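You operate a simulated robot arm through the tools that you are given. There is no shell and no other tool. Be economical: measure what you need, move in short steps, check, and stop when the job is done.

You are at the controls of a simulated two-armed robot. One attempt, no reset.

TASK
Pin the green plate as the orange ticket shows.
Fine: each colour in the hole that the ticket gives; three pins start in other holes of the plate; the spare pin from hole W goes into the teal rack; all other holes end empty; leave the ticket where it lies.

It is judged by the outcome, as a careful person would: the job done as asked, and still so three seconds after it is handed in. It fails if anything else is knocked over, pushed out of place, dropped, spilled or broken.

THE ROBOT
Two 7-joint arms with fingered hands on one trunk, on a base that drives. Base frame: it is fixed to the floor where the robot stands at the start and does not move with it; the origin is under the middle of the robot, x ahead of it, y to its left, z up. Units: cm, degrees, N and s.
The left shoulder is at the start at [1.6, 17.3, 130.1], the right one opposite. With the tool pointing down near the work surface each hand reaches from about 34 to 76 cm from the robot's upright axis, wherever it stands, measured 20 degrees to its own side. Places, roughly: black pin (3x3x8 cm) [40, 70, 110]; blue pin (3x3x8 cm) [40, 10, 110]; green plate [40, 40, 100]; green plate hole C [40, 70, 100]; green plate hole D [40, 60, 100]; green plate hole J [40, 50, 100]; green plate hole L [40, 40, 100]; green plate hole R [40, 10, 100]; green plate hole V [40, 20, 100]; green plate hole W [40, 0, 100]; green plate hole Y [40, 30, 100]; silver pin (3x3x8 cm) [40, 40, 110]. Payload 3.5 kg a hand.
The TCP of each hand is the grasp point between the finger pads, 2.5 cm short of the fingertips. In the tool frame z runs along the fingers and y along their closing line. Largest opening 8.8 cm; the body of the gripper starts 2.9 cm behind the TCP. The gripper is a hand of 3 fingers: y runs from the thumb to the fingers, the wrist lies at [-1.3, -9.7, -16.2] in the tool frame, and closing takes about 1.5 s.
Orientation is told as [roll, pitch, yaw] about the base's x, y, z axes, in that order, counted from this pose: with the fingers straight down and the wrist toward the robot, the tool's x, y and z point along [0, 1, 0], [1, 0, 0] and [0, 0, -1] of the base frame.

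THE INTERFACE
- The arms move only by the tool jog_arm. It takes "left_motion", "right_motion" or both (then of equal length, played together; a hand with none holds still); each is a list of rows, each a list of 3 entries, a list of its own where there are three numbers: the turn, a rotation vector about the base's x, y, z in degrees, then the shift along the base's x, y, z in cm, then the finger opening in cm, from 0 to 8.8. In form: [[[ax, ay, az], [x, y, z], fingers], ...]. A call has 1 to 12 rows; each row shifts and turns the commanded pose from where the row before left it. A row lasts 0.2 s, in which the tool goes at most 5 cm and 8.6 degrees; a call with a longer step from one row to the next is refused whole, and so is a gripper value outside its range. A pose out of reach is approached as far as the arm can. The call stops where the force on the tool passes 40 N (or 10 N more than at its start, if that is more) or the arm is blocked; 0.2 s more then pass. The fingers move at their own pace (about 7.2 cm/s each) and stop on an object; they squeeze with about 29 N. The grip force told is the motor's: it shows also when the fingers shut on nothing. Time passes only in rows, and 0.2 s behind the last, so rows that do not move let the fingers close. It gives the time, the measured TCP pose, the force on the tool (base axes), the opening and the grip force at its end, in the units of the frame above (readings bear some noise), with the torque about the TCP (base axes, N m) and any sound that the robot's microphone picked up.
- Cameras (640 x 400 px; columns grow to the right, rows downward): "scene" is now at [6.94, 2.1, 153.75]; the picture's right is [0.28, -0.96, -0.01], its down [-0.52, -0.15, -0.84] and it looks along [0.81, 0.24, -0.54] (base axes); focal length 254 px, centre (320, 200). "left" rides on the left gripper at [-5.8, -8.5, -9.9] in its tool frame; the picture's right is [-0.67, -0.35, 0.66], its down [0.69, -0.63, 0.37] and it looks along [0.29, 0.69, 0.66] (tool axes); focal length 261 px, centre (320, 200). "right" rides on the right gripper at [5.8, -8.5, -9.9] in its tool frame; the picture's right is [-0.67, 0.35, -0.66], its down [-0.69, -0.63, 0.37] and it looks along [-0.29, 0.70, 0.66] (tool axes); focal length 261 px, centre (320, 200). There is no depth. A picture from a camera that has moved, and an enlarged one, comes with that camera's place and axes in the base frame and with its lens. The place of the scene camera against the robot may be out by one fixed shift of up to 2.5 cm in any direction.
- get_image(camera): a new picture of that camera. It takes no simulated time.
- move_column(by): slides the trunk up (or, below 0, down) by that many cm; the arms and the scene camera ride with it, the base frame stays. It gives what a move gives, with no picture.
- steer(legs): drives the robot by 1 to 6 legs, each [ahead, left, turn to the left] in cm, cm and degrees, along the robot's own axes; the way and the turn of a leg run together, so that a leg with both is an arc; at most 150 cm and 180 degrees a leg. The arms and the cameras ride along, it lands a little off, and it stops where it bumps. It gives what a move gives.
- preshape(shape, hand): the hand has 3 fingers and takes this shape, open, in about a second: jaw (thumb against the fingers, like two jaws); tri (thumb and two fingers); tip (a fingertip pinch); poke (one finger out to press); point (the index stretched); flat (the hand flat); cup (the hand cupped); fist (a fist). The gripper value then closes the fingers along that shape, each until it touches; the sizes above hold for jaw. It gives what a move gives, with no picture.
- aim_head(pan, tilt): turns the head with the scene camera to pan (to the left, within 86 degrees either way) and tilt (down, from -29 to 69), counted from straight ahead of the robot. It gives what a move gives.
- close_up(camera, box): a new picture of the part [left, top, right, bottom] of that camera's present view, enlarged. It takes no simulated time.
- job_done(): hands the job in; it is judged then, once.

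Work in short steps. Places have to be worked out from the pictures, the camera data and where the tool is seen: move nearer, look again, correct. Check each grasp and each placing, and mend what went wrong. You have 120 turns and 108 pictures in all, those below and enlarged ones among them. Open the grippers and draw the arms clear of the work before you hand the job in, unless the task says otherwise; then end with one line.

The tools are called as a command line: name --argument value ..., lists and objects as JSON in quotes. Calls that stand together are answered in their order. jog_arm: Moves the arms, as the interface text tells. Its arguments: {"type":"object","properties":{"left_motion":{"type":"array"},"right_motion":{"type":"array"}},"required":[]} The other tools are called the same way: move_column (by) slides the trunk up or down; preshape (shape, hand) gives the hand a shape; steer (legs) drives the base; aim_head (pan, tilt) turns the head that bears the scene camera; get_image (camera) takes a picture; close_up (camera, box) takes an enlarged picture of a part of a camera's view; job_done () hands the job in.

At the start:

```text
time_s: 0.0
left_eef_pos: [32.86, 36.75, 131.13]
left_tcp_rot: [0.1, -0.1, -0.2]
left_ft_force: [0.0, 0.8, -0.4]
left_wrist_torque: [0.0, 0.02, 0.01]
left_opening: 8.75
left_gripper_force: 0.0
left_shape: jaw
right_eef_pos: [33.74, 4.71, 137.18]
right_tcp_rot: [0.1, 0.1, 0.0]
right_ft_force: [0.4, 0.5, -0.8]
right_wrist_torque: [-0.02, -0.01, 0.02]
right_opening: 8.75
right_gripper_force: 0.1
right_shape: jaw
trunk travel left (down, up): [-37.5, 8.0]
robot x, y, heading: [-0.36, 0.05, 0.1]
head pan, tilt: [16.1, 31.9]
```

scene: 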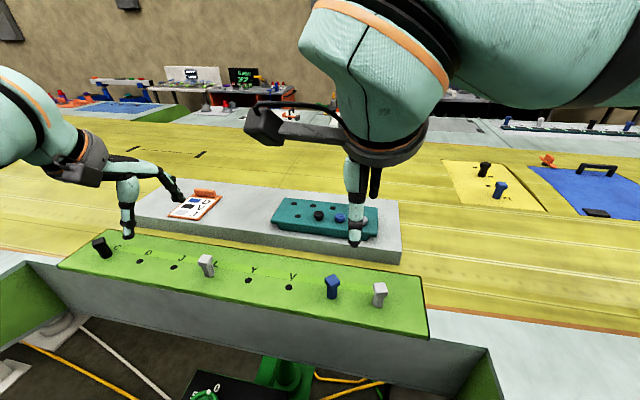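
right: 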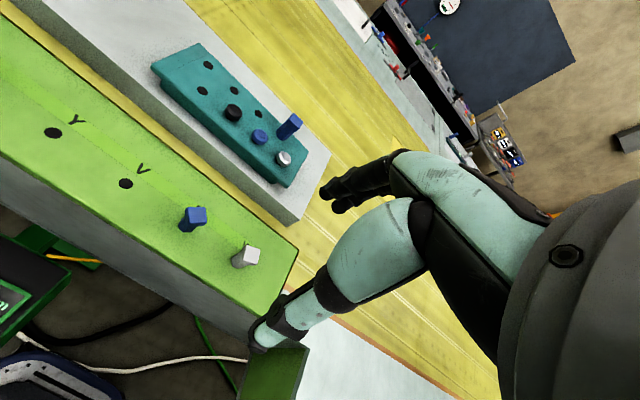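
left: 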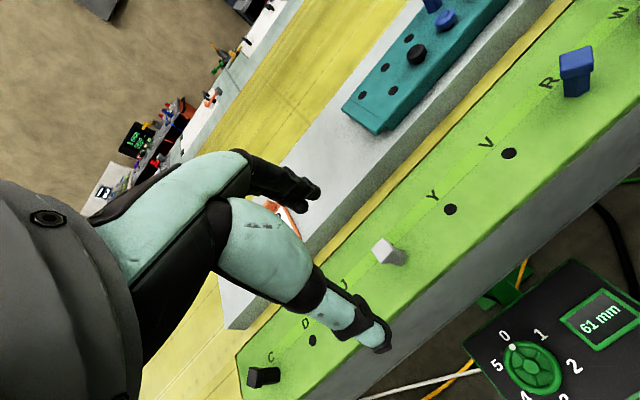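

The ticket is visible at around (195,205) in the scene; I zoom in on it and the rack.

close_up --camera "scene" --box '[155, 180, 235, 230]'

close_up --camera "scene" --box '[260, 180, 400, 268]'

close_up --camera "scene" --box '[50, 220, 440, 340]'

```text
8.00 times, centred on (195, 205) of scene
camera zoom: at [6.94, 2.1, 153.75], right [0.28, -0.96, -0.01], down [-0.52, -0.15, -0.84], along [0.81, 0.24, -0.54], focal length 2030 px, centre (1320, 160)
```

zoom: 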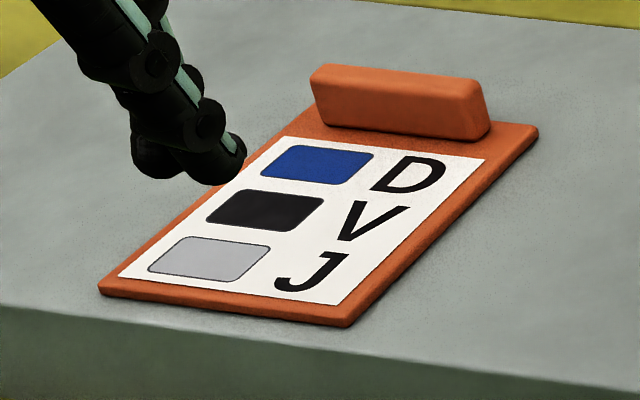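

```text
4.55 times, centred on (330, 224) of scene
camera zoom: at [6.94, 2.1, 153.75], right [0.28, -0.96, -0.01], down [-0.52, -0.15, -0.84], along [0.81, 0.24, -0.54], focal length 1153 px, centre (274, 91)
```

zoom: 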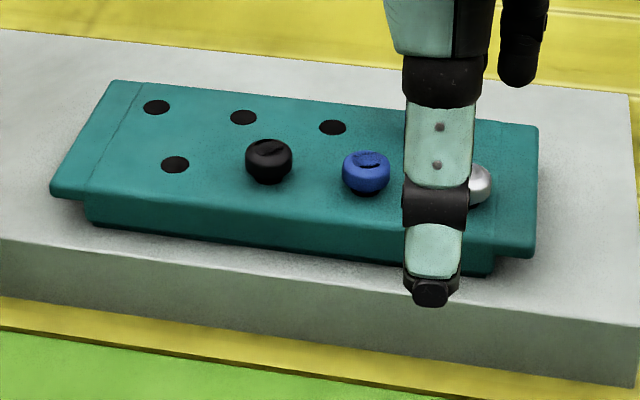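

```text
1.64 times, centred on (245, 280) of scene
camera zoom: at [6.94, 2.1, 153.75], right [0.28, -0.96, -0.01], down [-0.52, -0.15, -0.84], along [0.81, 0.24, -0.54], focal length 416 px, centre (443, 69)
```

zoom: 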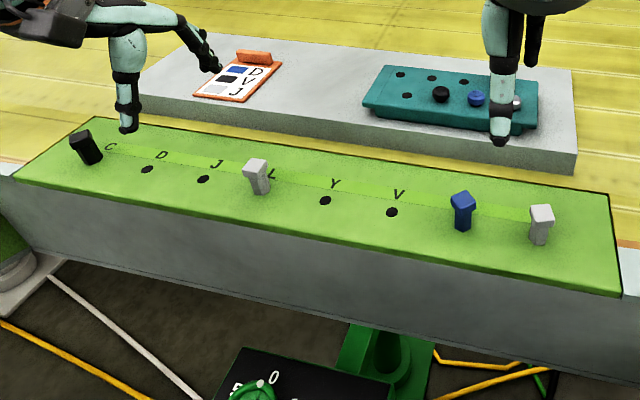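

Ticket: blue→D, black→V, silver→J; the W silver goes to the rack. From triangulation, the plate top is about z=105, with holes on a line at V(42.9,20.3), Y(42,30.3), D(39.8,60). I move the left hand over L and look.

jog_arm --left_motion '[[[0, 0, 0], [3, 1.2, -2], 8.8], [[0, 0, 0], [3, 1.2, -3], 8.8], [[0, 0, 0], [2.4, 1.0, -4], 8.8], [[0, 0, 0], [0, 0, -2], 8.8]]'

get_image --camera "left"

close_up --camera "right" --box '[140, 30, 340, 280]'

```text
time_s: 1.0
left_eef_pos: [41.23, 40.11, 120.2]
left_tcp_rot: [0.2, -0.1, -0.1]
left_ft_force: [-0.3, -0.4, -0.2]
left_wrist_torque: [-0.01, -0.01, -0.01]
left_opening: 8.8
left_gripper_force: 0.0
left_shape: jaw
right_eef_pos: [33.89, 4.7, 136.96]
right_tcp_rot: [0.1, -0.1, 0.0]
right_ft_force: [0.4, 0.6, -0.2]
right_wrist_torque: [0.02, 0.02, 0.0]
right_opening: 8.77
right_gripper_force: 0.0
right_shape: jaw
trunk travel left (down, up): [-37.5, 8.0]
robot x, y, heading: [0.2, 0.1, 0.1]
head pan, tilt: [16.1, 31.9]
```

```text
101 pictures are left
camera left: at [32.93, 34.29, 130.09], right [-0.35, -0.67, -0.66], down [-0.63, 0.69, -0.36], along [0.69, 0.29, -0.66], focal length 261 px, centre (320, 200)
```

left: 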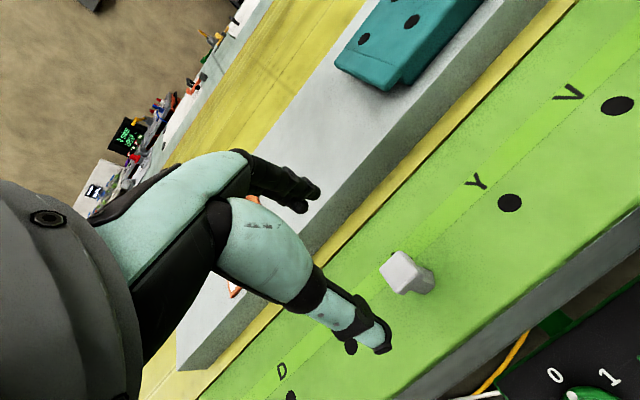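

```text
1.60 times, centred on (240, 155) of right
camera zoom: at [25.36, 10.44, 147.07], right [0.35, -0.67, 0.65], down [-0.63, -0.69, -0.37], along [0.69, -0.28, -0.66], focal length 417 px, centre (448, 272)
```

zoom: 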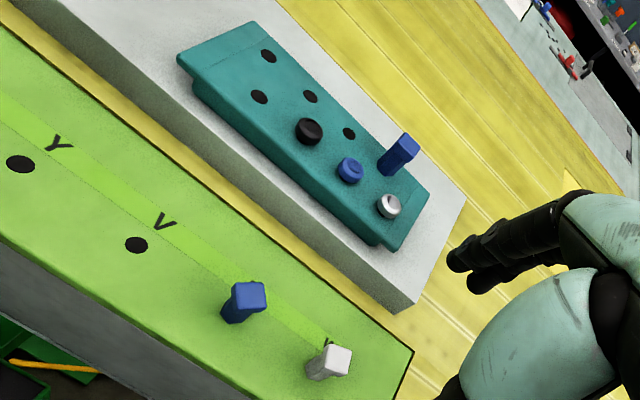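

Assuming 10 cm hole spacing, all views agree on plate top z≈105, L≈(41.6,40.2) and pin top ≈110. I zoom in on the pin to see its shape and yaw.

close_up --camera "left" --box '[300, 220, 460, 320]'

close_up --camera "scene" --box '[80, 220, 240, 320]'

close_up --camera "scene" --box '[280, 240, 440, 340]'

```text
4.00 times, centred on (380, 270) of left
camera zoom: at [32.93, 34.29, 130.09], right [-0.35, -0.67, -0.66], down [-0.63, 0.69, -0.36], along [0.69, 0.29, -0.66], focal length 1043 px, centre (80, -80)
```

zoom: 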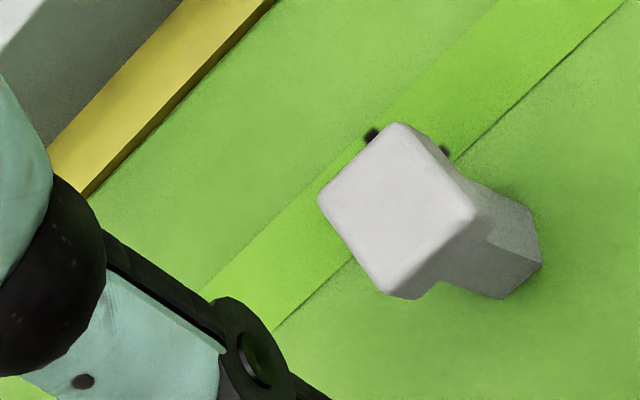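

```text
4.00 times, centred on (160, 270) of scene
camera zoom: at [6.93, 2.0, 153.75], right [0.28, -0.96, -0.01], down [-0.52, -0.15, -0.84], along [0.81, 0.24, -0.54], focal length 1015 px, centre (960, -80)
```

zoom: 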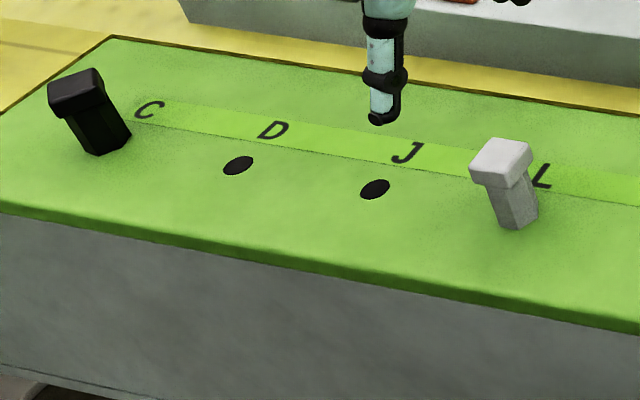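

```text
4.00 times, centred on (360, 290) of scene
camera zoom: at [6.93, 2.0, 153.75], right [0.28, -0.96, -0.01], down [-0.52, -0.15, -0.84], along [0.81, 0.24, -0.54], focal length 1015 px, centre (160, -160)
```

zoom: 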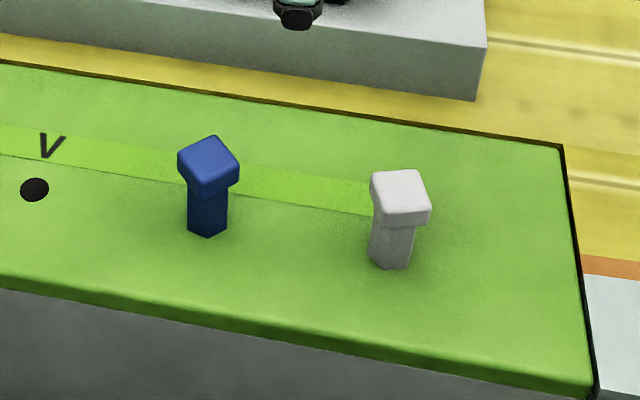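

The silver head is square with yaw about 4.4°, matching the plate, and centred at about (41.55,40.1). I yaw the hand, descend to z≈108.5 and close.

jog_arm --left_motion '[[[0, 0, 4.4], [0.3, 0, -3], 8.8], [[0, 0, 0], [0, 0, -3], 8.8], [[0, 0, 0], [0, 0, -2.5], 8.8], [[0, 0, 0], [0, 0, -2], 8.8], [[0, 0, 0], [0, 0, -1.2], 8.8]]'

get_image --camera "left"

get_image --camera "scene"

```text
time_s: 2.2
left_eef_pos: [41.54, 40.02, 108.48]
left_tcp_rot: [0.0, 0.0, 4.3]
left_ft_force: [-0.8, -0.1, 0.6]
left_wrist_torque: [-0.02, 0.02, 0.01]
left_opening: 8.79
left_gripper_force: 0.2
left_shape: jaw
right_eef_pos: [33.83, 4.63, 136.94]
right_tcp_rot: [0.1, 0.1, 0.0]
right_ft_force: [0.5, 0.3, -0.4]
right_wrist_torque: [-0.01, -0.02, -0.03]
right_opening: 8.74
right_gripper_force: 0.0
right_shape: jaw
trunk travel left (down, up): [-37.5, 8.0]
robot x, y, heading: [-0.05, -0.02, 0.1]
head pan, tilt: [16.1, 31.9]
```

```text
96 pictures are left
camera left: at [33.72, 33.7, 118.42], right [-0.3, -0.69, -0.66], down [-0.68, 0.64, -0.37], along [0.67, 0.34, -0.66], focal length 261 px, centre (320, 200)
```

left: 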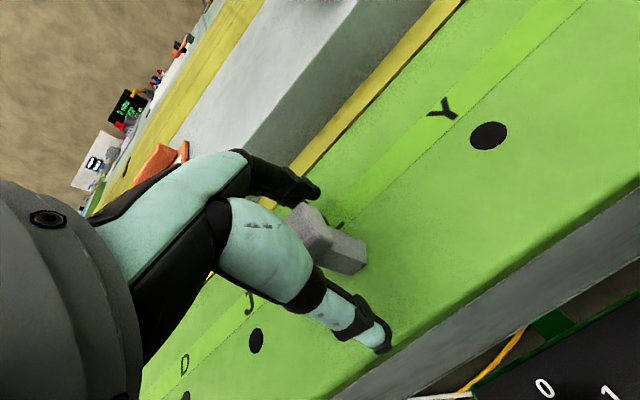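

```text
95 pictures are left
camera scene: at [6.98, 2.08, 153.75], right [0.28, -0.96, -0.01], down [-0.52, -0.15, -0.84], along [0.81, 0.24, -0.54], focal length 254 px, centre (320, 200)
```

scene: 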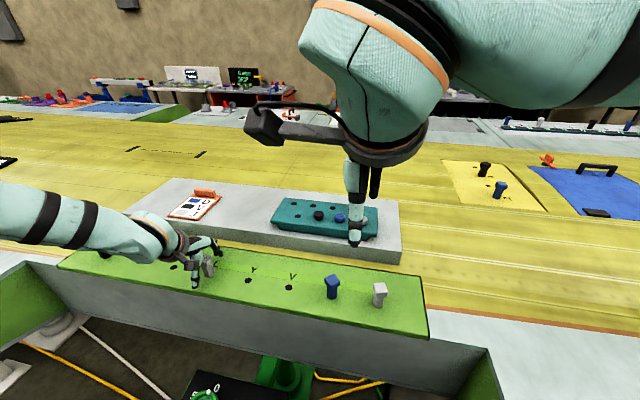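

The pin sits between thumb and fingers, and J is consistent at (40.9,50.1). Closing now.

jog_arm --left_motion '[[[0, 0, 0], [0, 0, 0], 4], [[0, 0, 0], [0, 0, 0], 1], [[0, 0, 0], [0, 0, 0], 0], [[0, 0, 0], [0, 0, 0], 0], [[0, 0, 0], [0, 0, 0], 0], [[0, 0, 0], [0, 0, 0], 0], [[0, 0, 0], [0, 0, 0], 0]]'

get_image --camera "left"

```text
time_s: 3.8
left_eef_pos: [41.66, 40.23, 108.47]
left_tcp_rot: [0.1, 0.0, 4.4]
left_ft_force: [0.2, 0.6, 0.2]
left_wrist_torque: [-0.04, 0.0, 0.02]
left_opening: 1.57
left_gripper_force: 29.3
left_shape: jaw
right_eef_pos: [33.93, 4.61, 137.03]
right_tcp_rot: [0.0, 0.0, 0.0]
right_ft_force: [0.4, -0.3, -0.2]
right_wrist_torque: [0.01, 0.02, -0.02]
right_opening: 8.76
right_gripper_force: 0.0
right_shape: jaw
trunk travel left (down, up): [-37.5, 8.0]
robot x, y, heading: [0.01, -0.08, 0.1]
head pan, tilt: [16.1, 31.9]
```

```text
94 pictures are left
camera left: at [33.7, 33.74, 118.44], right [-0.3, -0.69, -0.66], down [-0.68, 0.64, -0.37], along [0.67, 0.34, -0.66], focal length 261 px, centre (320, 200)
```

left: 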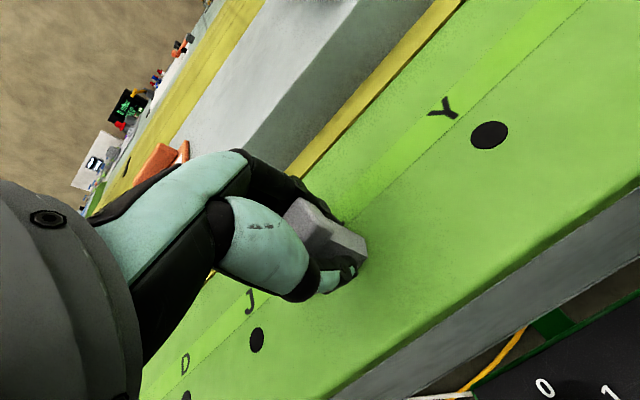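

The hand grips the shaft at 1.57 cm. Lifting straight up to check for release.

jog_arm --left_motion '[[[0, 0, 0], [0, 0, 1], 0], [[0, 0, 0], [0, 0, 1.5], 0], [[0, 0, 0], [0, 0, 2], 0], [[0, 0, 0], [0, 0, 2], 0], [[0, 0, 0], [0, 0, 0], 0]]'

get_image --camera "left"

close_up --camera "scene" --box '[120, 200, 300, 312]'

```text
time_s: 5.0
left_eef_pos: [41.53, 40.12, 114.94]
left_tcp_rot: [0.1, 0.0, 4.3]
left_ft_force: [-0.6, 0.2, -0.1]
left_wrist_torque: [0.0, -0.01, -0.01]
left_opening: 1.57
left_gripper_force: 29.4
left_shape: jaw
right_eef_pos: [33.85, 4.63, 137.05]
right_tcp_rot: [0.0, 0.1, 0.0]
right_ft_force: [0.1, -0.2, -0.8]
right_wrist_torque: [0.03, -0.01, 0.01]
right_opening: 8.77
right_gripper_force: 0.1
right_shape: jaw
trunk travel left (down, up): [-37.5, 8.0]
robot x, y, heading: [-0.23, 0.11, 0.1]
head pan, tilt: [16.1, 31.9]
```

```text
93 pictures are left
camera left: at [33.64, 33.72, 124.91], right [-0.3, -0.69, -0.66], down [-0.68, 0.64, -0.37], along [0.67, 0.34, -0.66], focal length 261 px, centre (320, 200)
```

left: 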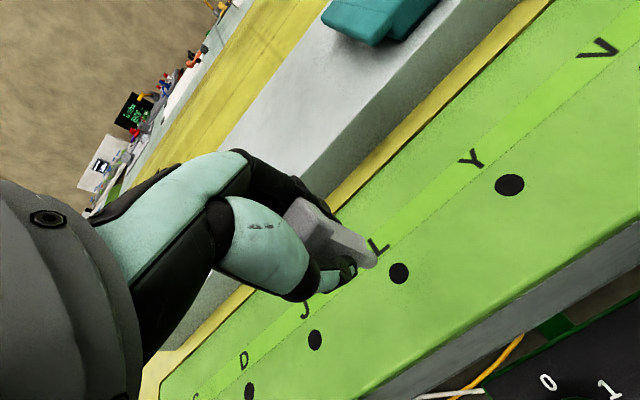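

```text
3.56 times, centred on (210, 256) of scene
camera zoom: at [6.96, 2.13, 153.74], right [0.28, -0.96, 0.0], down [-0.52, -0.15, -0.84], along [0.81, 0.23, -0.54], focal length 902 px, centre (711, 1)
```

zoom: 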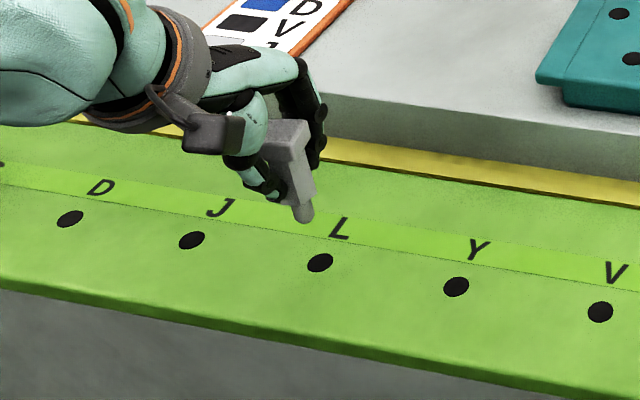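

The pin is out; L→J is about (-0.75,+10.0). I move across and then lower most of the way.

jog_arm --left_motion '[[[0, 0, 0], [-0.25, 3, 0], 0], [[0, 0, 0], [-0.25, 3.5, 0], 0], [[0, 0, 0], [-0.25, 3.5, 0], 0], [[0, 0, 0], [0, 0, 0], 0], [[0, 0, 0], [0, 0, -2], 0], [[0, 0, 0], [0, 0, 0], 0]]'

get_image --camera "left"

close_up --camera "scene" --box '[100, 210, 244, 300]'

```text
time_s: 6.4
left_eef_pos: [40.82, 50.41, 112.77]
left_tcp_rot: [-0.1, 0.0, 4.3]
left_ft_force: [0.9, -0.1, -0.6]
left_wrist_torque: [-0.01, 0.03, 0.02]
left_opening: 1.52
left_gripper_force: 28.7
left_shape: jaw
right_eef_pos: [33.83, 4.78, 137.06]
right_tcp_rot: [0.0, 0.0, 0.0]
right_ft_force: [-0.6, 0.5, -0.6]
right_wrist_torque: [-0.01, -0.02, 0.03]
right_opening: 8.77
right_gripper_force: 0.1
right_shape: jaw
trunk travel left (down, up): [-37.5, 8.0]
robot x, y, heading: [-0.31, 0.04, 0.1]
head pan, tilt: [16.1, 31.9]
```

```text
91 pictures are left
camera left: at [32.9, 43.92, 122.86], right [-0.3, -0.69, -0.66], down [-0.68, 0.64, -0.37], along [0.67, 0.34, -0.66], focal length 261 px, centre (320, 200)
```

left: 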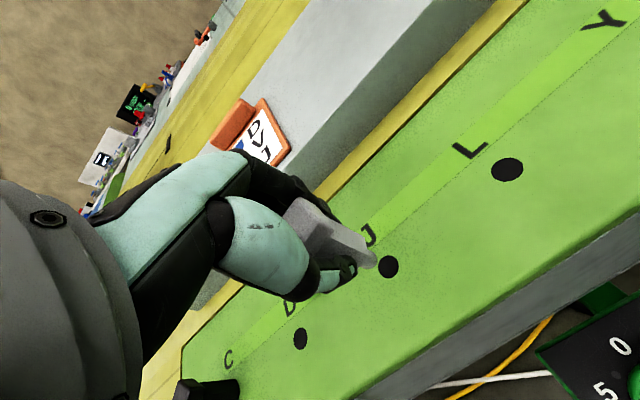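

```text
4.44 times, centred on (172, 255) of scene
camera zoom: at [6.92, 2.23, 153.75], right [0.28, -0.96, 0.0], down [-0.52, -0.15, -0.84], along [0.81, 0.23, -0.54], focal length 1128 px, centre (978, -44)
```

zoom: 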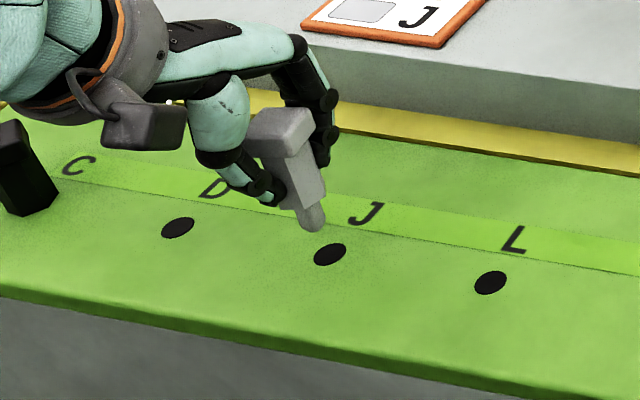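

Tip is nearly over J, at about (40.95,50.2). I make a small y correction and lower slowly.

jog_arm --left_motion '[[[0, 0, 0], [0.03, -0.15, -0.8], 0], [[0, 0, 0], [0, 0, -0.8], 0], [[0, 0, 0], [0, 0, -0.5], 0], [[0, 0, 0], [0, 0, 0], 0]]'

get_image --camera "left"

close_up --camera "scene" --box '[100, 210, 244, 300]'

```text
time_s: 7.4
left_eef_pos: [40.76, 50.07, 110.9]
left_tcp_rot: [0.0, 0.1, 4.3]
left_ft_force: [-0.2, 0.2, -0.6]
left_wrist_torque: [-0.04, 0.0, 0.04]
left_opening: 1.52
left_gripper_force: 28.7
left_shape: jaw
right_eef_pos: [33.85, 4.56, 137.07]
right_tcp_rot: [0.2, 0.1, -0.1]
right_ft_force: [-0.4, 0.4, -0.3]
right_wrist_torque: [0.01, 0.01, -0.03]
right_opening: 8.75
right_gripper_force: 0.1
right_shape: jaw
trunk travel left (down, up): [-37.5, 8.0]
robot x, y, heading: [0.08, 0.07, -0.1]
head pan, tilt: [16.1, 31.9]
```

```text
89 pictures are left
camera left: at [32.94, 43.59, 120.8], right [-0.3, -0.69, -0.66], down [-0.68, 0.64, -0.37], along [0.67, 0.34, -0.66], focal length 261 px, centre (320, 200)
```

left: 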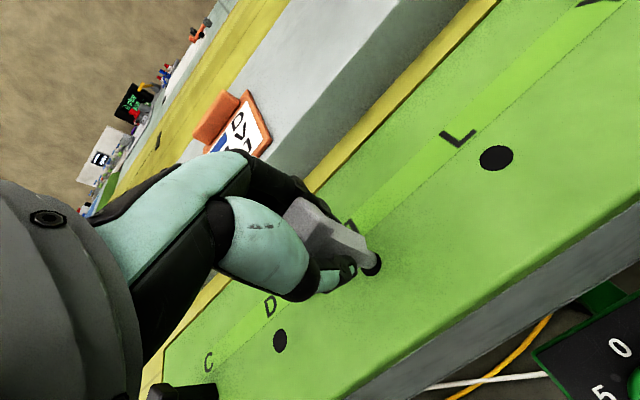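

```text
4.44 times, centred on (172, 255) of scene
camera zoom: at [6.94, 2.12, 153.75], right [0.28, -0.96, 0.0], down [-0.52, -0.15, -0.84], along [0.81, 0.23, -0.54], focal length 1128 px, centre (978, -44)
```

zoom: 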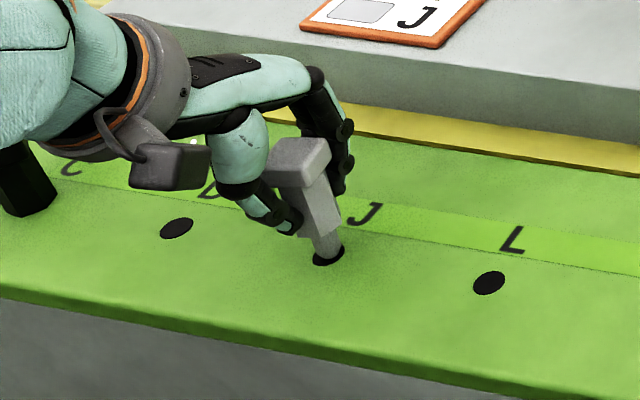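

The tip is over the hole mouth. Continue down gently.

jog_arm --left_motion '[[[0, 0, 0], [0, 0, -0.5], 0], [[0, 0, 0], [0, 0, -0.5], 0], [[0, 0, 0], [0, 0, -0.5], 0], [[0, 0, 0], [0, 0, -0.5], 0], [[0, 0, 0], [0, 0, -0.4], 0]]'

close_up --camera "scene" --box '[100, 210, 244, 300]'

```text
time_s: 8.6
left_eef_pos: [40.85, 50.09, 108.49]
left_tcp_rot: [0.0, 0.0, 4.3]
left_ft_force: [-0.2, 0.0, 0.8]
left_wrist_torque: [0.02, -0.03, -0.03]
left_opening: 1.53
left_gripper_force: 29.3
left_shape: jaw
right_eef_pos: [33.89, 4.71, 137.09]
right_tcp_rot: [0.0, 0.2, -0.1]
right_ft_force: [-0.2, 0.3, -0.4]
right_wrist_torque: [0.01, 0.0, -0.02]
right_opening: 8.78
right_gripper_force: 0.1
right_shape: jaw
trunk travel left (down, up): [-37.5, 8.0]
robot x, y, heading: [-0.06, 0.22, -0.0]
head pan, tilt: [16.1, 31.9]
```

```text
4.44 times, centred on (172, 255) of scene
camera zoom: at [6.95, 2.14, 153.75], right [0.28, -0.96, 0.0], down [-0.52, -0.15, -0.84], along [0.81, 0.23, -0.54], focal length 1128 px, centre (978, -44)
```

zoom: 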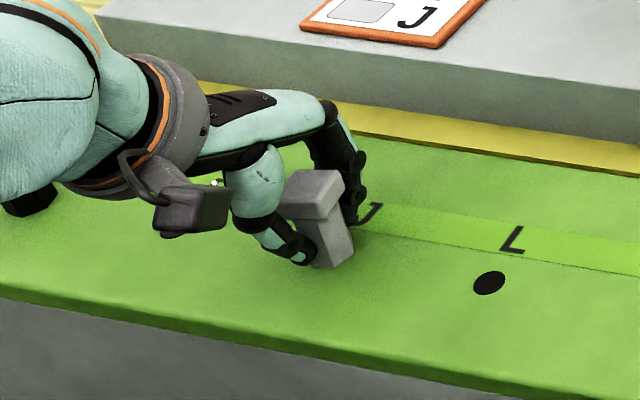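

The pin went in smoothly to its original depth. I open the hand and rise straight up.

jog_arm --left_motion '[[[0, 0, 0], [0, 0, 0], 4], [[0, 0, 0], [0, 0, 0], 8.8], [[0, 0, 0], [0, 0, 0], 8.8], [[0, 0, 0], [0, 0, 0], 8.8], [[0, 0, 0], [0, 0, 0], 8.8], [[0, 0, 0], [0, 0, 0], 8.8], [[0, 0, 0], [0, 0, 2], 8.8], [[0, 0, 0], [0, 0, 4], 8.8], [[0, 0, 0], [0, 0, 4.5], 8.8], [[0, 0, 0], [0, 0, 4.5], 8.8]]'

get_image --camera "left"

get_image --camera "scene"

```text
time_s: 10.8
left_eef_pos: [40.84, 49.9, 123.51]
left_tcp_rot: [0.0, -0.1, 4.5]
left_ft_force: [0.4, 0.5, 0.1]
left_wrist_torque: [-0.02, 0.01, 0.04]
left_opening: 8.75
left_gripper_force: 0.1
left_shape: jaw
right_eef_pos: [33.67, 4.73, 137.1]
right_tcp_rot: [0.0, 0.1, -0.1]
right_ft_force: [0.1, -1.0, 0.2]
right_wrist_torque: [0.02, 0.02, 0.04]
right_opening: 8.76
right_gripper_force: 0.0
right_shape: jaw
trunk travel left (down, up): [-37.5, 8.0]
robot x, y, heading: [-0.1, -0.1, 0.1]
head pan, tilt: [16.1, 31.9]
```

```text
86 pictures are left
camera left: at [32.94, 43.52, 133.48], right [-0.3, -0.69, -0.66], down [-0.68, 0.64, -0.37], along [0.67, 0.34, -0.66], focal length 261 px, centre (320, 200)
```

left: 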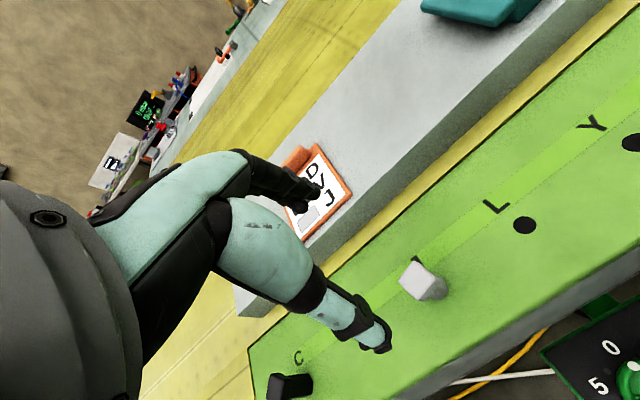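

```text
85 pictures are left
camera scene: at [6.87, 2.11, 153.75], right [0.28, -0.96, 0.0], down [-0.52, -0.15, -0.84], along [0.81, 0.23, -0.54], focal length 254 px, centre (320, 200)
```

scene: 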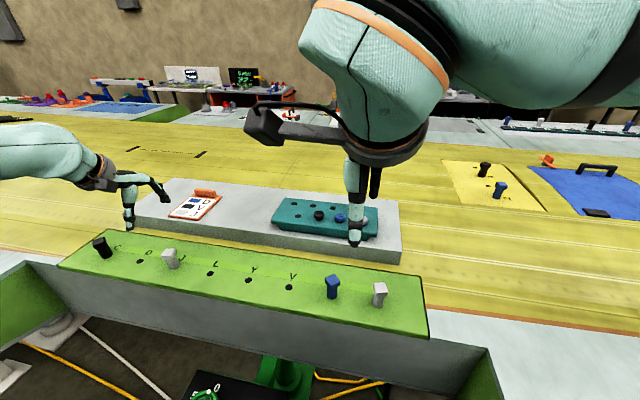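

Silver sits in J. Next is the black pin at C, expected at (39.3,70.1). I move left at a safe height to see whether it is reachable.

jog_arm --left_motion '[[[0, 0, 0], [-0.3, 4, 0], 8.8], [[0, 0, 0], [-0.3, 4, 0], 8.8], [[0, 0, 0], [-0.3, 4, 0], 8.8], [[0, 0, 0], [-0.3, 4, 0], 8.8], [[0, 0, 0], [-0.3, 4, 0], 8.8], [[0, 0, 0], [0, 0, 0], 8.8], [[0, 0, 0], [0, 0, -3], 8.8], [[0, 0, 0], [0, 0, 0], 8.8]]'

get_image --camera "left"

```text
time_s: 12.6
left_eef_pos: [39.53, 70.11, 120.48]
left_tcp_rot: [-0.1, 0.0, 4.3]
left_ft_force: [0.5, -0.5, 0.1]
left_wrist_torque: [-0.01, 0.02, 0.0]
left_opening: 8.76
left_gripper_force: 0.1
left_shape: jaw
right_eef_pos: [33.95, 4.66, 137.13]
right_tcp_rot: [0.0, 0.1, 0.1]
right_ft_force: [0.0, -1.6, -0.9]
right_wrist_torque: [-0.01, 0.02, 0.01]
right_opening: 8.78
right_gripper_force: 0.1
right_shape: jaw
trunk travel left (down, up): [-37.5, 8.0]
robot x, y, heading: [-0.25, 0.43, -0.2]
head pan, tilt: [16.1, 31.9]
```

```text
84 pictures are left
camera left: at [31.52, 63.71, 130.42], right [-0.3, -0.69, -0.66], down [-0.68, 0.64, -0.37], along [0.67, 0.34, -0.66], focal length 261 px, centre (320, 200)
```

left: 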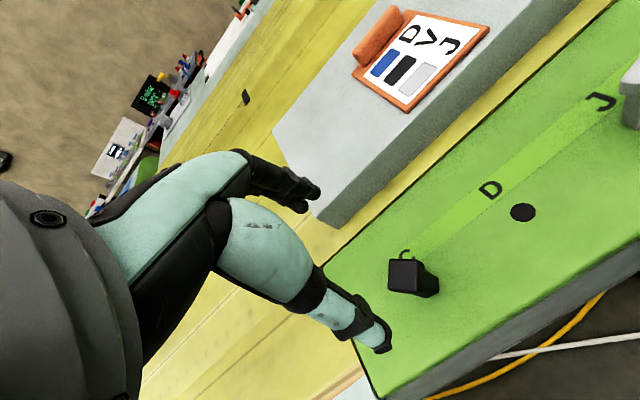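

It's reachable. Zooming on the black pin for its yaw.

close_up --camera "left" --box '[340, 230, 468, 310]'

```text
5.00 times, centred on (404, 270) of left
camera zoom: at [31.52, 63.71, 130.42], right [-0.3, -0.69, -0.66], down [-0.68, 0.64, -0.37], along [0.67, 0.34, -0.66], focal length 1303 px, centre (-100, -150)
```

zoom: 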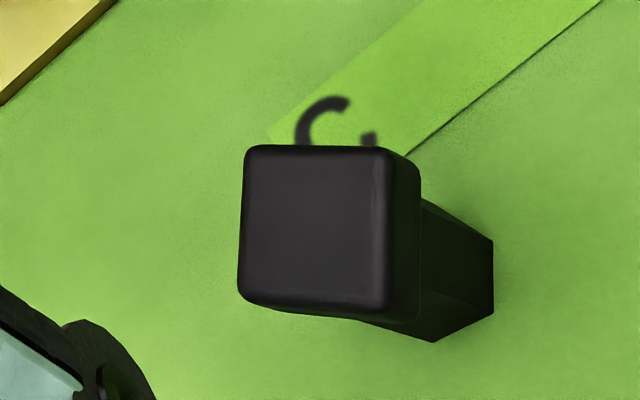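

The black head is turned: its face normals lie at about -34°/56°, with centre (39.45,70.1). I yaw the hand by -38.8° at this height and re-check.

jog_arm --left_motion '[[[0, 0, -7.8], [0, 0, 0], 8.8], [[0, 0, -7.8], [0, 0, 0], 8.8], [[0, 0, -7.8], [0, 0, 0], 8.8], [[0, 0, -7.8], [0, 0, -1], 8.8], [[0, 0, -7.6], [0, 0, -2], 8.8], [[0, 0, 0], [0, 0, 0], 8.8]]'

get_image --camera "left"

```text
time_s: 14.0
left_eef_pos: [35.77, 69.69, 116.87]
left_tcp_rot: [-0.1, 0.0, -34.7]
left_ft_force: [-0.7, 0.7, 0.3]
left_wrist_torque: [0.01, -0.01, -0.01]
left_opening: 8.77
left_gripper_force: 0.1
left_shape: jaw
left hand out of reach, approached as far as the arm can: row 5
right_eef_pos: [33.64, 4.65, 137.17]
right_tcp_rot: [-0.1, 0.0, 0.0]
right_ft_force: [-0.3, 0.4, -0.1]
right_wrist_torque: [0.02, 0.01, -0.01]
right_opening: 8.76
right_gripper_force: 0.0
right_shape: jaw
trunk travel left (down, up): [-37.5, 8.0]
robot x, y, heading: [-0.14, -0.09, -0.3]
head pan, tilt: [16.1, 31.9]
```

```text
82 pictures are left
camera left: at [25.71, 69.74, 126.83], right [-0.67, -0.35, -0.66], down [-0.13, 0.92, -0.37], along [0.73, -0.16, -0.66], focal length 261 px, centre (320, 200)
```

left: 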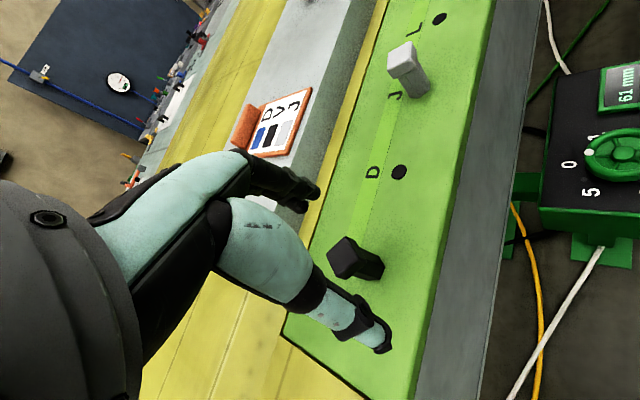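

That yaw is out of reach. I use the other face pair instead (yaw +56°, wrist toward the robot), raising first.

jog_arm --left_motion '[[[0, 0, 7.6], [0.5, 0, 4], 8.8], [[0, 0, 7.6], [0.5, 0, 0], 8.8], [[0, 0, 7.6], [0.5, 0, 0], 8.8], [[0, 0, 7.6], [0.5, 0, 0], 8.8], [[0, 0, 7.6], [0.5, 0, 0], 8.8], [[0, 0, 7.6], [0.5, 0, 0], 8.8], [[0, 0, 7.6], [0.5, 0, 0], 8.8], [[0, 0, 7.6], [0, 0, 0], 8.8], [[0, 0, 7.6], [0, 0, 0], 8.8], [[0, 0, 7.6], [0, 0, 0], 8.8], [[0, 0, 7.6], [0, 0, 0], 8.8], [[0, 0, 7.0], [0, 0, 0], 8.8]]'

get_image --camera "left"

```text
time_s: 16.6
left_eef_pos: [39.47, 69.69, 120.85]
left_tcp_rot: [0.1, 0.0, 56.3]
left_ft_force: [0.7, 0.6, 0.1]
left_wrist_torque: [-0.03, 0.01, 0.0]
left_opening: 8.79
left_gripper_force: 0.0
left_shape: jaw
right_eef_pos: [34.01, 4.64, 137.02]
right_tcp_rot: [0.1, 0.0, 0.0]
right_ft_force: [0.1, 0.6, 0.1]
right_wrist_torque: [0.04, 0.02, 0.0]
right_opening: 8.78
right_gripper_force: 0.1
right_shape: jaw
trunk travel left (down, up): [-37.5, 8.0]
robot x, y, heading: [0.3, 0.11, -0.0]
head pan, tilt: [16.1, 31.9]
```

```text
81 pictures are left
camera left: at [39.73, 59.43, 130.8], right [0.36, -0.66, -0.66], down [-0.92, -0.14, -0.36], along [0.15, 0.74, -0.66], focal length 261 px, centre (320, 200)
```

left: 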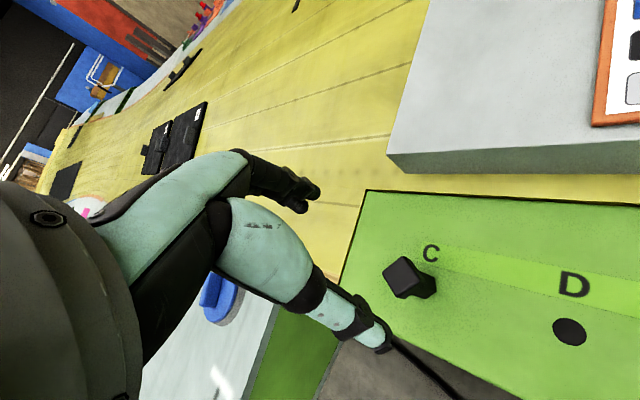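

The hand is aligned with the black head now. C works out to about (39.45,70.0); I descend there.

jog_arm --left_motion '[[[0, 0, 0], [0, 0.2, -3.5], 8.8], [[0, 0, 0], [0, 0, -3.5], 8.8], [[0, 0, 0], [0, 0, -2.3], 8.8], [[0, 0, 0], [0, 0, -1.8], 8.8], [[0, 0, 0], [0, 0, -1.2], 8.8]]'

get_image --camera "left"

close_up --camera "scene" --box '[40, 200, 184, 290]'

```text
time_s: 17.8
left_eef_pos: [39.59, 69.96, 108.41]
left_tcp_rot: [0.0, -0.1, 56.1]
left_ft_force: [-0.7, -0.5, 0.3]
left_wrist_torque: [-0.04, -0.02, -0.04]
left_opening: 8.79
left_gripper_force: 0.0
left_shape: jaw
right_eef_pos: [33.91, 4.71, 137.0]
right_tcp_rot: [0.0, 0.2, 0.0]
right_ft_force: [-0.4, 0.3, 0.5]
right_wrist_torque: [0.0, 0.02, 0.01]
right_opening: 8.76
right_gripper_force: 0.1
right_shape: jaw
trunk travel left (down, up): [-37.5, 8.0]
robot x, y, heading: [-0.03, 0.24, -0.0]
head pan, tilt: [16.1, 31.9]
```

```text
80 pictures are left
camera left: at [39.79, 59.63, 118.44], right [0.36, -0.66, -0.66], down [-0.92, -0.14, -0.37], along [0.15, 0.74, -0.66], focal length 261 px, centre (320, 200)
```

left: 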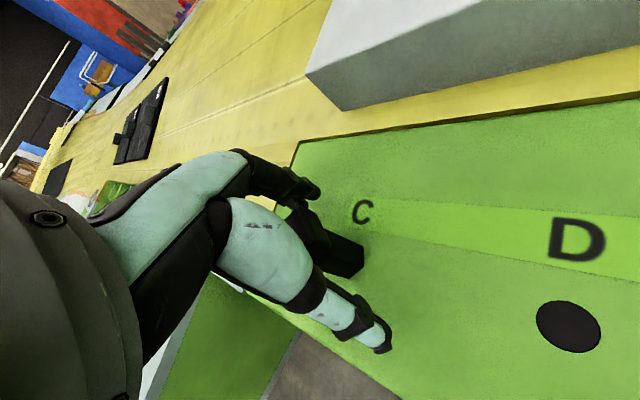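

```text
4.44 times, centred on (112, 245) of scene
camera zoom: at [6.96, 2.15, 153.75], right [0.28, -0.96, 0.0], down [-0.52, -0.15, -0.84], along [0.81, 0.23, -0.54], focal length 1128 px, centre (1244, 0)
```

zoom: 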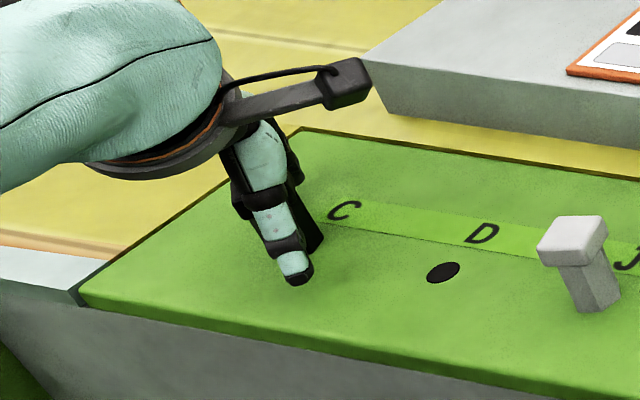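

The pin lies between the fingers just as the silver one did. Close, then lift.

jog_arm --left_motion '[[[0, 0, 0], [0, 0, 0], 4], [[0, 0, 0], [0, 0, 0], 1], [[0, 0, 0], [0, 0, 0], 0], [[0, 0, 0], [0, 0, 0], 0], [[0, 0, 0], [0, 0, 0], 0], [[0, 0, 0], [0, 0, 0], 0], [[0, 0, 0], [0, 0, 0], 0]]'

jog_arm --left_motion '[[[0, 0, 0], [0, 0, 1], 0], [[0, 0, 0], [0, 0, 1.5], 0], [[0, 0, 0], [0, 0, 2], 0], [[0, 0, 0], [0, 0, 4], 0], [[0, 0, 0], [0, 0, 4], 0], [[0, 0, 0], [0, 0, 3], 0]]'

get_image --camera "left"

```text
time_s: 19.4
left_eef_pos: [39.58, 69.98, 108.51]
left_tcp_rot: [0.0, -0.1, 56.1]
left_ft_force: [0.4, -0.8, 0.3]
left_wrist_torque: [0.03, -0.01, -0.02]
left_opening: 1.51
left_gripper_force: 28.5
left_shape: jaw
right_eef_pos: [33.72, 4.64, 136.95]
right_tcp_rot: [0.2, 0.1, 0.1]
right_ft_force: [-0.3, 0.0, 0.1]
right_wrist_torque: [0.01, 0.0, -0.02]
right_opening: 8.76
right_gripper_force: 0.2
right_shape: jaw
trunk travel left (down, up): [-37.5, 8.0]
robot x, y, heading: [0.05, -0.1, 0.0]
head pan, tilt: [16.1, 31.9]
```

```text
time_s: 20.8
left_eef_pos: [39.44, 69.82, 124.11]
left_tcp_rot: [0.0, 0.1, 56.0]
left_ft_force: [0.0, -0.1, -0.6]
left_wrist_torque: [-0.01, 0.01, -0.01]
left_opening: 1.5
left_gripper_force: 29.9
left_shape: jaw
right_eef_pos: [33.85, 4.64, 137.1]
right_tcp_rot: [0.0, 0.1, 0.0]
right_ft_force: [-0.8, -1.0, 0.7]
right_wrist_torque: [-0.03, 0.0, 0.02]
right_opening: 8.77
right_gripper_force: 0.0
right_shape: jaw
trunk travel left (down, up): [-37.5, 8.0]
robot x, y, heading: [-0.0, -0.27, 0.1]
head pan, tilt: [16.1, 31.9]
```

```text
78 pictures are left
camera left: at [39.7, 59.6, 134.04], right [0.36, -0.66, -0.66], down [-0.92, -0.14, -0.36], along [0.15, 0.74, -0.66], focal length 261 px, centre (320, 200)
```

left: 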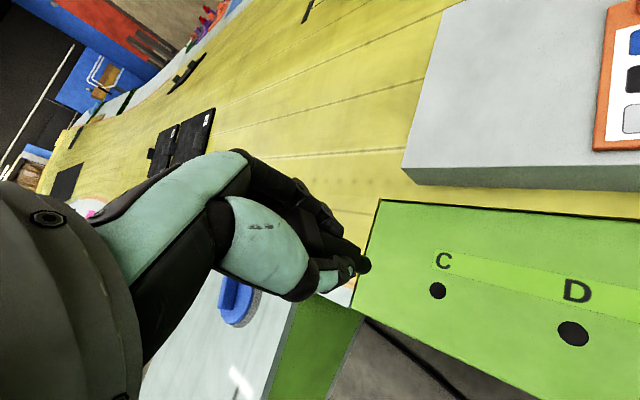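

Black lifted cleanly. I carry it to above V (43.1,20.2), returning the yaw to about 4.4°, and shift the idle right arm away.

jog_arm --left_motion '[[[0, 0, -4.3], [0.3, -4.15, 0], 0], [[0, 0, -4.3], [0.3, -4.15, 0], 0], [[0, 0, -4.3], [0.3, -4.15, 0], 0], [[0, 0, -4.3], [0.3, -4.15, 0], 0], [[0, 0, -4.3], [0.3, -4.15, 0], 0], [[0, 0, -4.3], [0.3, -4.15, 0], 0], [[0, 0, -4.3], [0.3, -4.15, 0], 0], [[0, 0, -4.3], [0.3, -4.15, 0], 0], [[0, 0, -4.3], [0.3, -4.15, 0], 0], [[0, 0, -4.3], [0.3, -4.15, 0], 0], [[0, 0, -4.3], [0.3, -4.15, 0], 0], [[0, 0, -4.3], [0.3, -4.15, 0], 0]]' --right_motion '[[[0, 0, 0], [0, -1.5, 0], 8.8], [[0, 0, 0], [0, -1.5, 0], 8.8], [[0, 0, 0], [0, -1.5, 0], 8.8], [[0, 0, 0], [0, -1.5, 0], 8.8], [[0, 0, 0], [0, -1.5, 0], 8.8], [[0, 0, 0], [0, -1.5, 0], 8.8], [[0, 0, 0], [0, -1.5, 0], 8.8], [[0, 0, 0], [0, -1.5, 0], 8.8], [[0, 0, 0], [0, -1.5, 0], 8.8], [[0, 0, 0], [0, -1.5, 0], 8.8], [[0, 0, 0], [0, -1.5, 0], 8.8], [[0, 0, 0], [0, -1.5, 0], 8.8]]'

get_image --camera "left"

get_image --camera "scene"

```text
time_s: 23.4
left_eef_pos: [43.05, 19.94, 124.05]
left_tcp_rot: [0.1, 0.2, 4.6]
left_ft_force: [0.5, -0.5, 0.0]
left_wrist_torque: [-0.01, 0.0, 0.0]
left_opening: 1.44
left_gripper_force: 28.8
left_shape: jaw
right_eef_pos: [33.82, -13.58, 136.92]
right_tcp_rot: [0.1, 0.1, 0.1]
right_ft_force: [1.0, 0.7, 0.7]
right_wrist_torque: [0.02, 0.04, 0.0]
right_opening: 8.75
right_gripper_force: 0.1
right_shape: jaw
trunk travel left (down, up): [-37.5, 8.0]
robot x, y, heading: [0.04, -0.06, -0.0]
head pan, tilt: [16.1, 31.9]
```

```text
77 pictures are left
camera left: at [35.28, 13.51, 134.01], right [-0.3, -0.69, -0.66], down [-0.68, 0.63, -0.36], along [0.67, 0.34, -0.66], focal length 261 px, centre (320, 200)
```

left: 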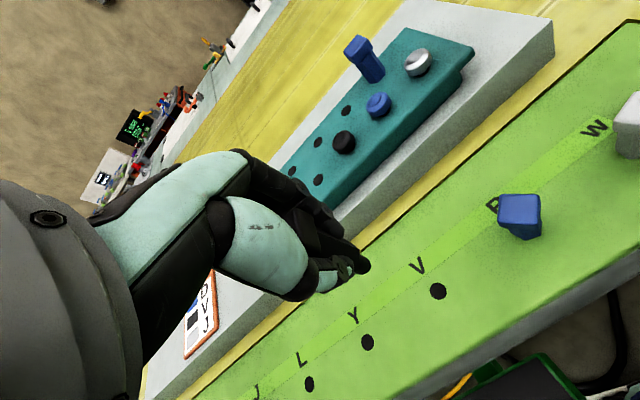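

```text
76 pictures are left
camera scene: at [7.04, 1.92, 153.74], right [0.28, -0.96, -0.01], down [-0.52, -0.15, -0.84], along [0.81, 0.24, -0.54], focal length 254 px, centre (320, 200)
```

scene: 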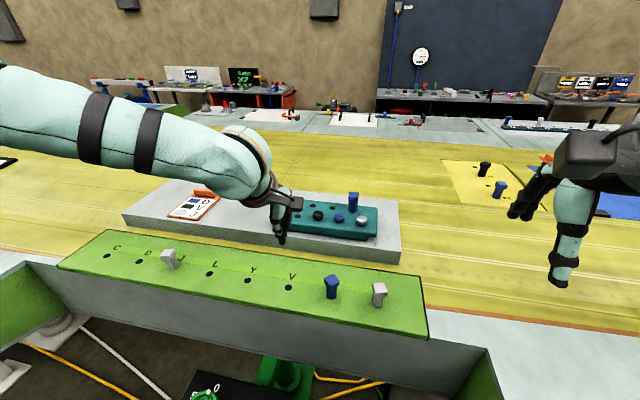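

V computes to (43.15,20.2). Lowering to just at the mouth with a small correction.

jog_arm --left_motion '[[[0, 0, 0], [0.05, 0.15, -3], 0], [[0, 0, 0], [0, 0, -4], 0], [[0, 0, 0], [0, 0, -3], 0], [[0, 0, 0], [0, 0, -1.5], 0], [[0, 0, 0], [0, 0, -1.2], 0], [[0, 0, 0], [0, 0, 0], 0]]'

get_image --camera "left"

close_up --camera "scene" --box '[220, 230, 364, 320]'

```text
time_s: 24.8
left_eef_pos: [42.37, 21.36, 112.15]
left_tcp_rot: [0.0, 0.0, 4.5]
left_ft_force: [0.0, -1.0, -1.1]
left_wrist_torque: [0.02, -0.02, 0.0]
left_opening: 1.45
left_gripper_force: 29.2
left_shape: jaw
left hand out of reach, approached as far as the arm can: row 4, 5
right_eef_pos: [33.9, -13.38, 137.01]
right_tcp_rot: [0.2, 0.1, 0.0]
right_ft_force: [0.1, -0.3, 0.2]
right_wrist_torque: [-0.01, 0.01, -0.02]
right_opening: 8.77
right_gripper_force: 0.0
right_shape: jaw
trunk travel left (down, up): [-37.5, 8.0]
robot x, y, heading: [-0.2, -0.11, -0.1]
head pan, tilt: [16.1, 31.9]
```

```text
75 pictures are left
camera left: at [34.55, 14.92, 122.14], right [-0.29, -0.7, -0.66], down [-0.68, 0.63, -0.37], along [0.67, 0.34, -0.66], focal length 261 px, centre (320, 200)
```

left: 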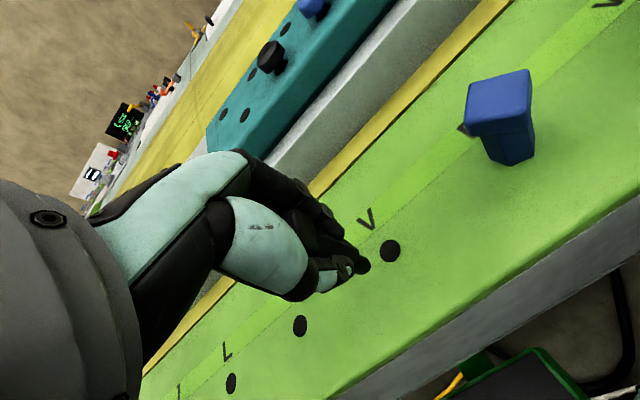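

```text
4.44 times, centred on (292, 275) of scene
camera zoom: at [6.98, 2.1, 153.75], right [0.28, -0.96, -0.01], down [-0.52, -0.15, -0.84], along [0.81, 0.24, -0.54], focal length 1128 px, centre (444, -133)
```

zoom: 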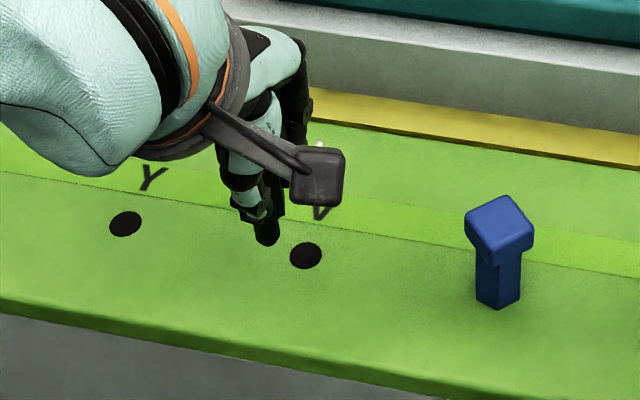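

V is inside the left arm's near limit at this height. Shifting the base right would help; I raise the hand first and look at the floor to the right.

jog_arm --left_motion '[[[0, 0, 0], [0, 0, 4], 0], [[0, 0, 0], [0, 0, 4], 0], [[0, 0, 0], [0, 0, 4], 0], [[0, 0, 0], [0, 0, 0], 0]]'

aim_head --pan -60 --tilt 60

get_image --camera "scene"

aim_head --pan 0 --tilt 65

get_image --camera "scene"

```text
time_s: 25.8
left_eef_pos: [42.53, 21.3, 124.12]
left_tcp_rot: [0.0, -0.1, 4.5]
left_ft_force: [-0.1, -0.2, -1.0]
left_wrist_torque: [0.01, 0.03, 0.0]
left_opening: 1.44
left_gripper_force: 28.7
left_shape: jaw
right_eef_pos: [33.93, -13.38, 136.84]
right_tcp_rot: [0.1, 0.2, 0.0]
right_ft_force: [-0.4, 0.7, 0.2]
right_wrist_torque: [-0.02, 0.0, -0.01]
right_opening: 8.75
right_gripper_force: 0.1
right_shape: jaw
trunk travel left (down, up): [-37.5, 8.0]
robot x, y, heading: [-0.31, 0.08, -0.1]
head pan, tilt: [16.1, 31.9]
```

```text
time_s: 27.3
left_eef_pos: [42.58, 21.27, 124.2]
left_tcp_rot: [0.1, 0.0, 4.6]
left_ft_force: [-0.3, -0.1, -0.4]
left_wrist_torque: [-0.01, 0.0, -0.02]
left_opening: 1.41
left_gripper_force: 28.8
left_shape: jaw
right_eef_pos: [33.9, -13.32, 137.08]
right_tcp_rot: [0.2, 0.1, 0.1]
right_ft_force: [0.1, 0.2, 0.3]
right_wrist_torque: [-0.02, -0.03, -0.01]
right_opening: 8.77
right_gripper_force: 0.0
right_shape: jaw
trunk travel left (down, up): [-37.5, 8.0]
robot x, y, heading: [0.19, -0.33, -0.2]
head pan, tilt: [-60.0, 60.0]
```

```text
73 pictures are left
camera scene: at [1.61, -6.16, 149.93], right [-0.87, -0.5, 0.02], down [-0.44, 0.75, -0.49], along [0.23, -0.43, -0.87], focal length 254 px, centre (320, 200)
```

scene: 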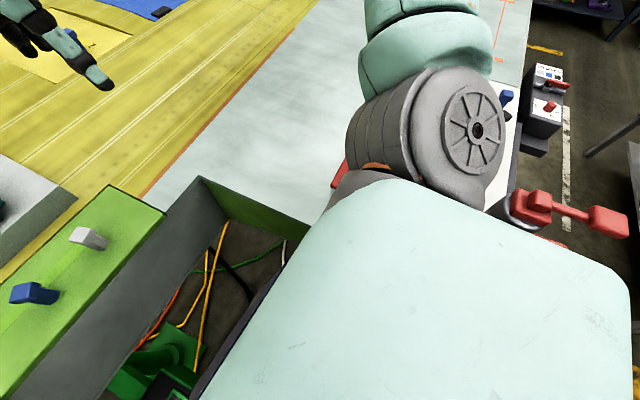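

```text
time_s: 28.6
left_eef_pos: [42.53, 21.28, 124.13]
left_tcp_rot: [0.0, 0.0, 4.5]
left_ft_force: [0.0, -0.3, -1.6]
left_wrist_torque: [0.0, 0.01, 0.01]
left_opening: 1.44
left_gripper_force: 29.4
left_shape: jaw
right_eef_pos: [33.78, -13.31, 137.18]
right_tcp_rot: [0.1, 0.1, 0.0]
right_ft_force: [0.1, 0.5, -0.3]
right_wrist_torque: [-0.03, 0.02, -0.01]
right_opening: 8.77
right_gripper_force: 0.0
right_shape: jaw
trunk travel left (down, up): [-37.5, 8.0]
robot x, y, heading: [0.05, -0.18, -0.2]
head pan, tilt: [0.0, 65.0]
```

```text
72 pictures are left
camera scene: at [4.33, -0.39, 149.32], right [0.0, -1.0, 0.0], down [-0.91, 0.0, -0.41], along [0.41, 0.0, -0.91], focal length 254 px, centre (320, 200)
```

scene: 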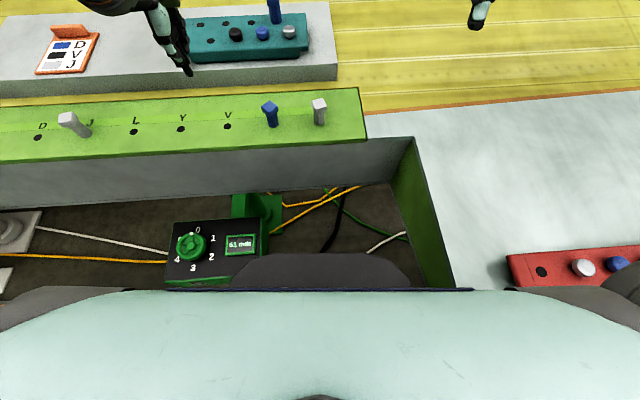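

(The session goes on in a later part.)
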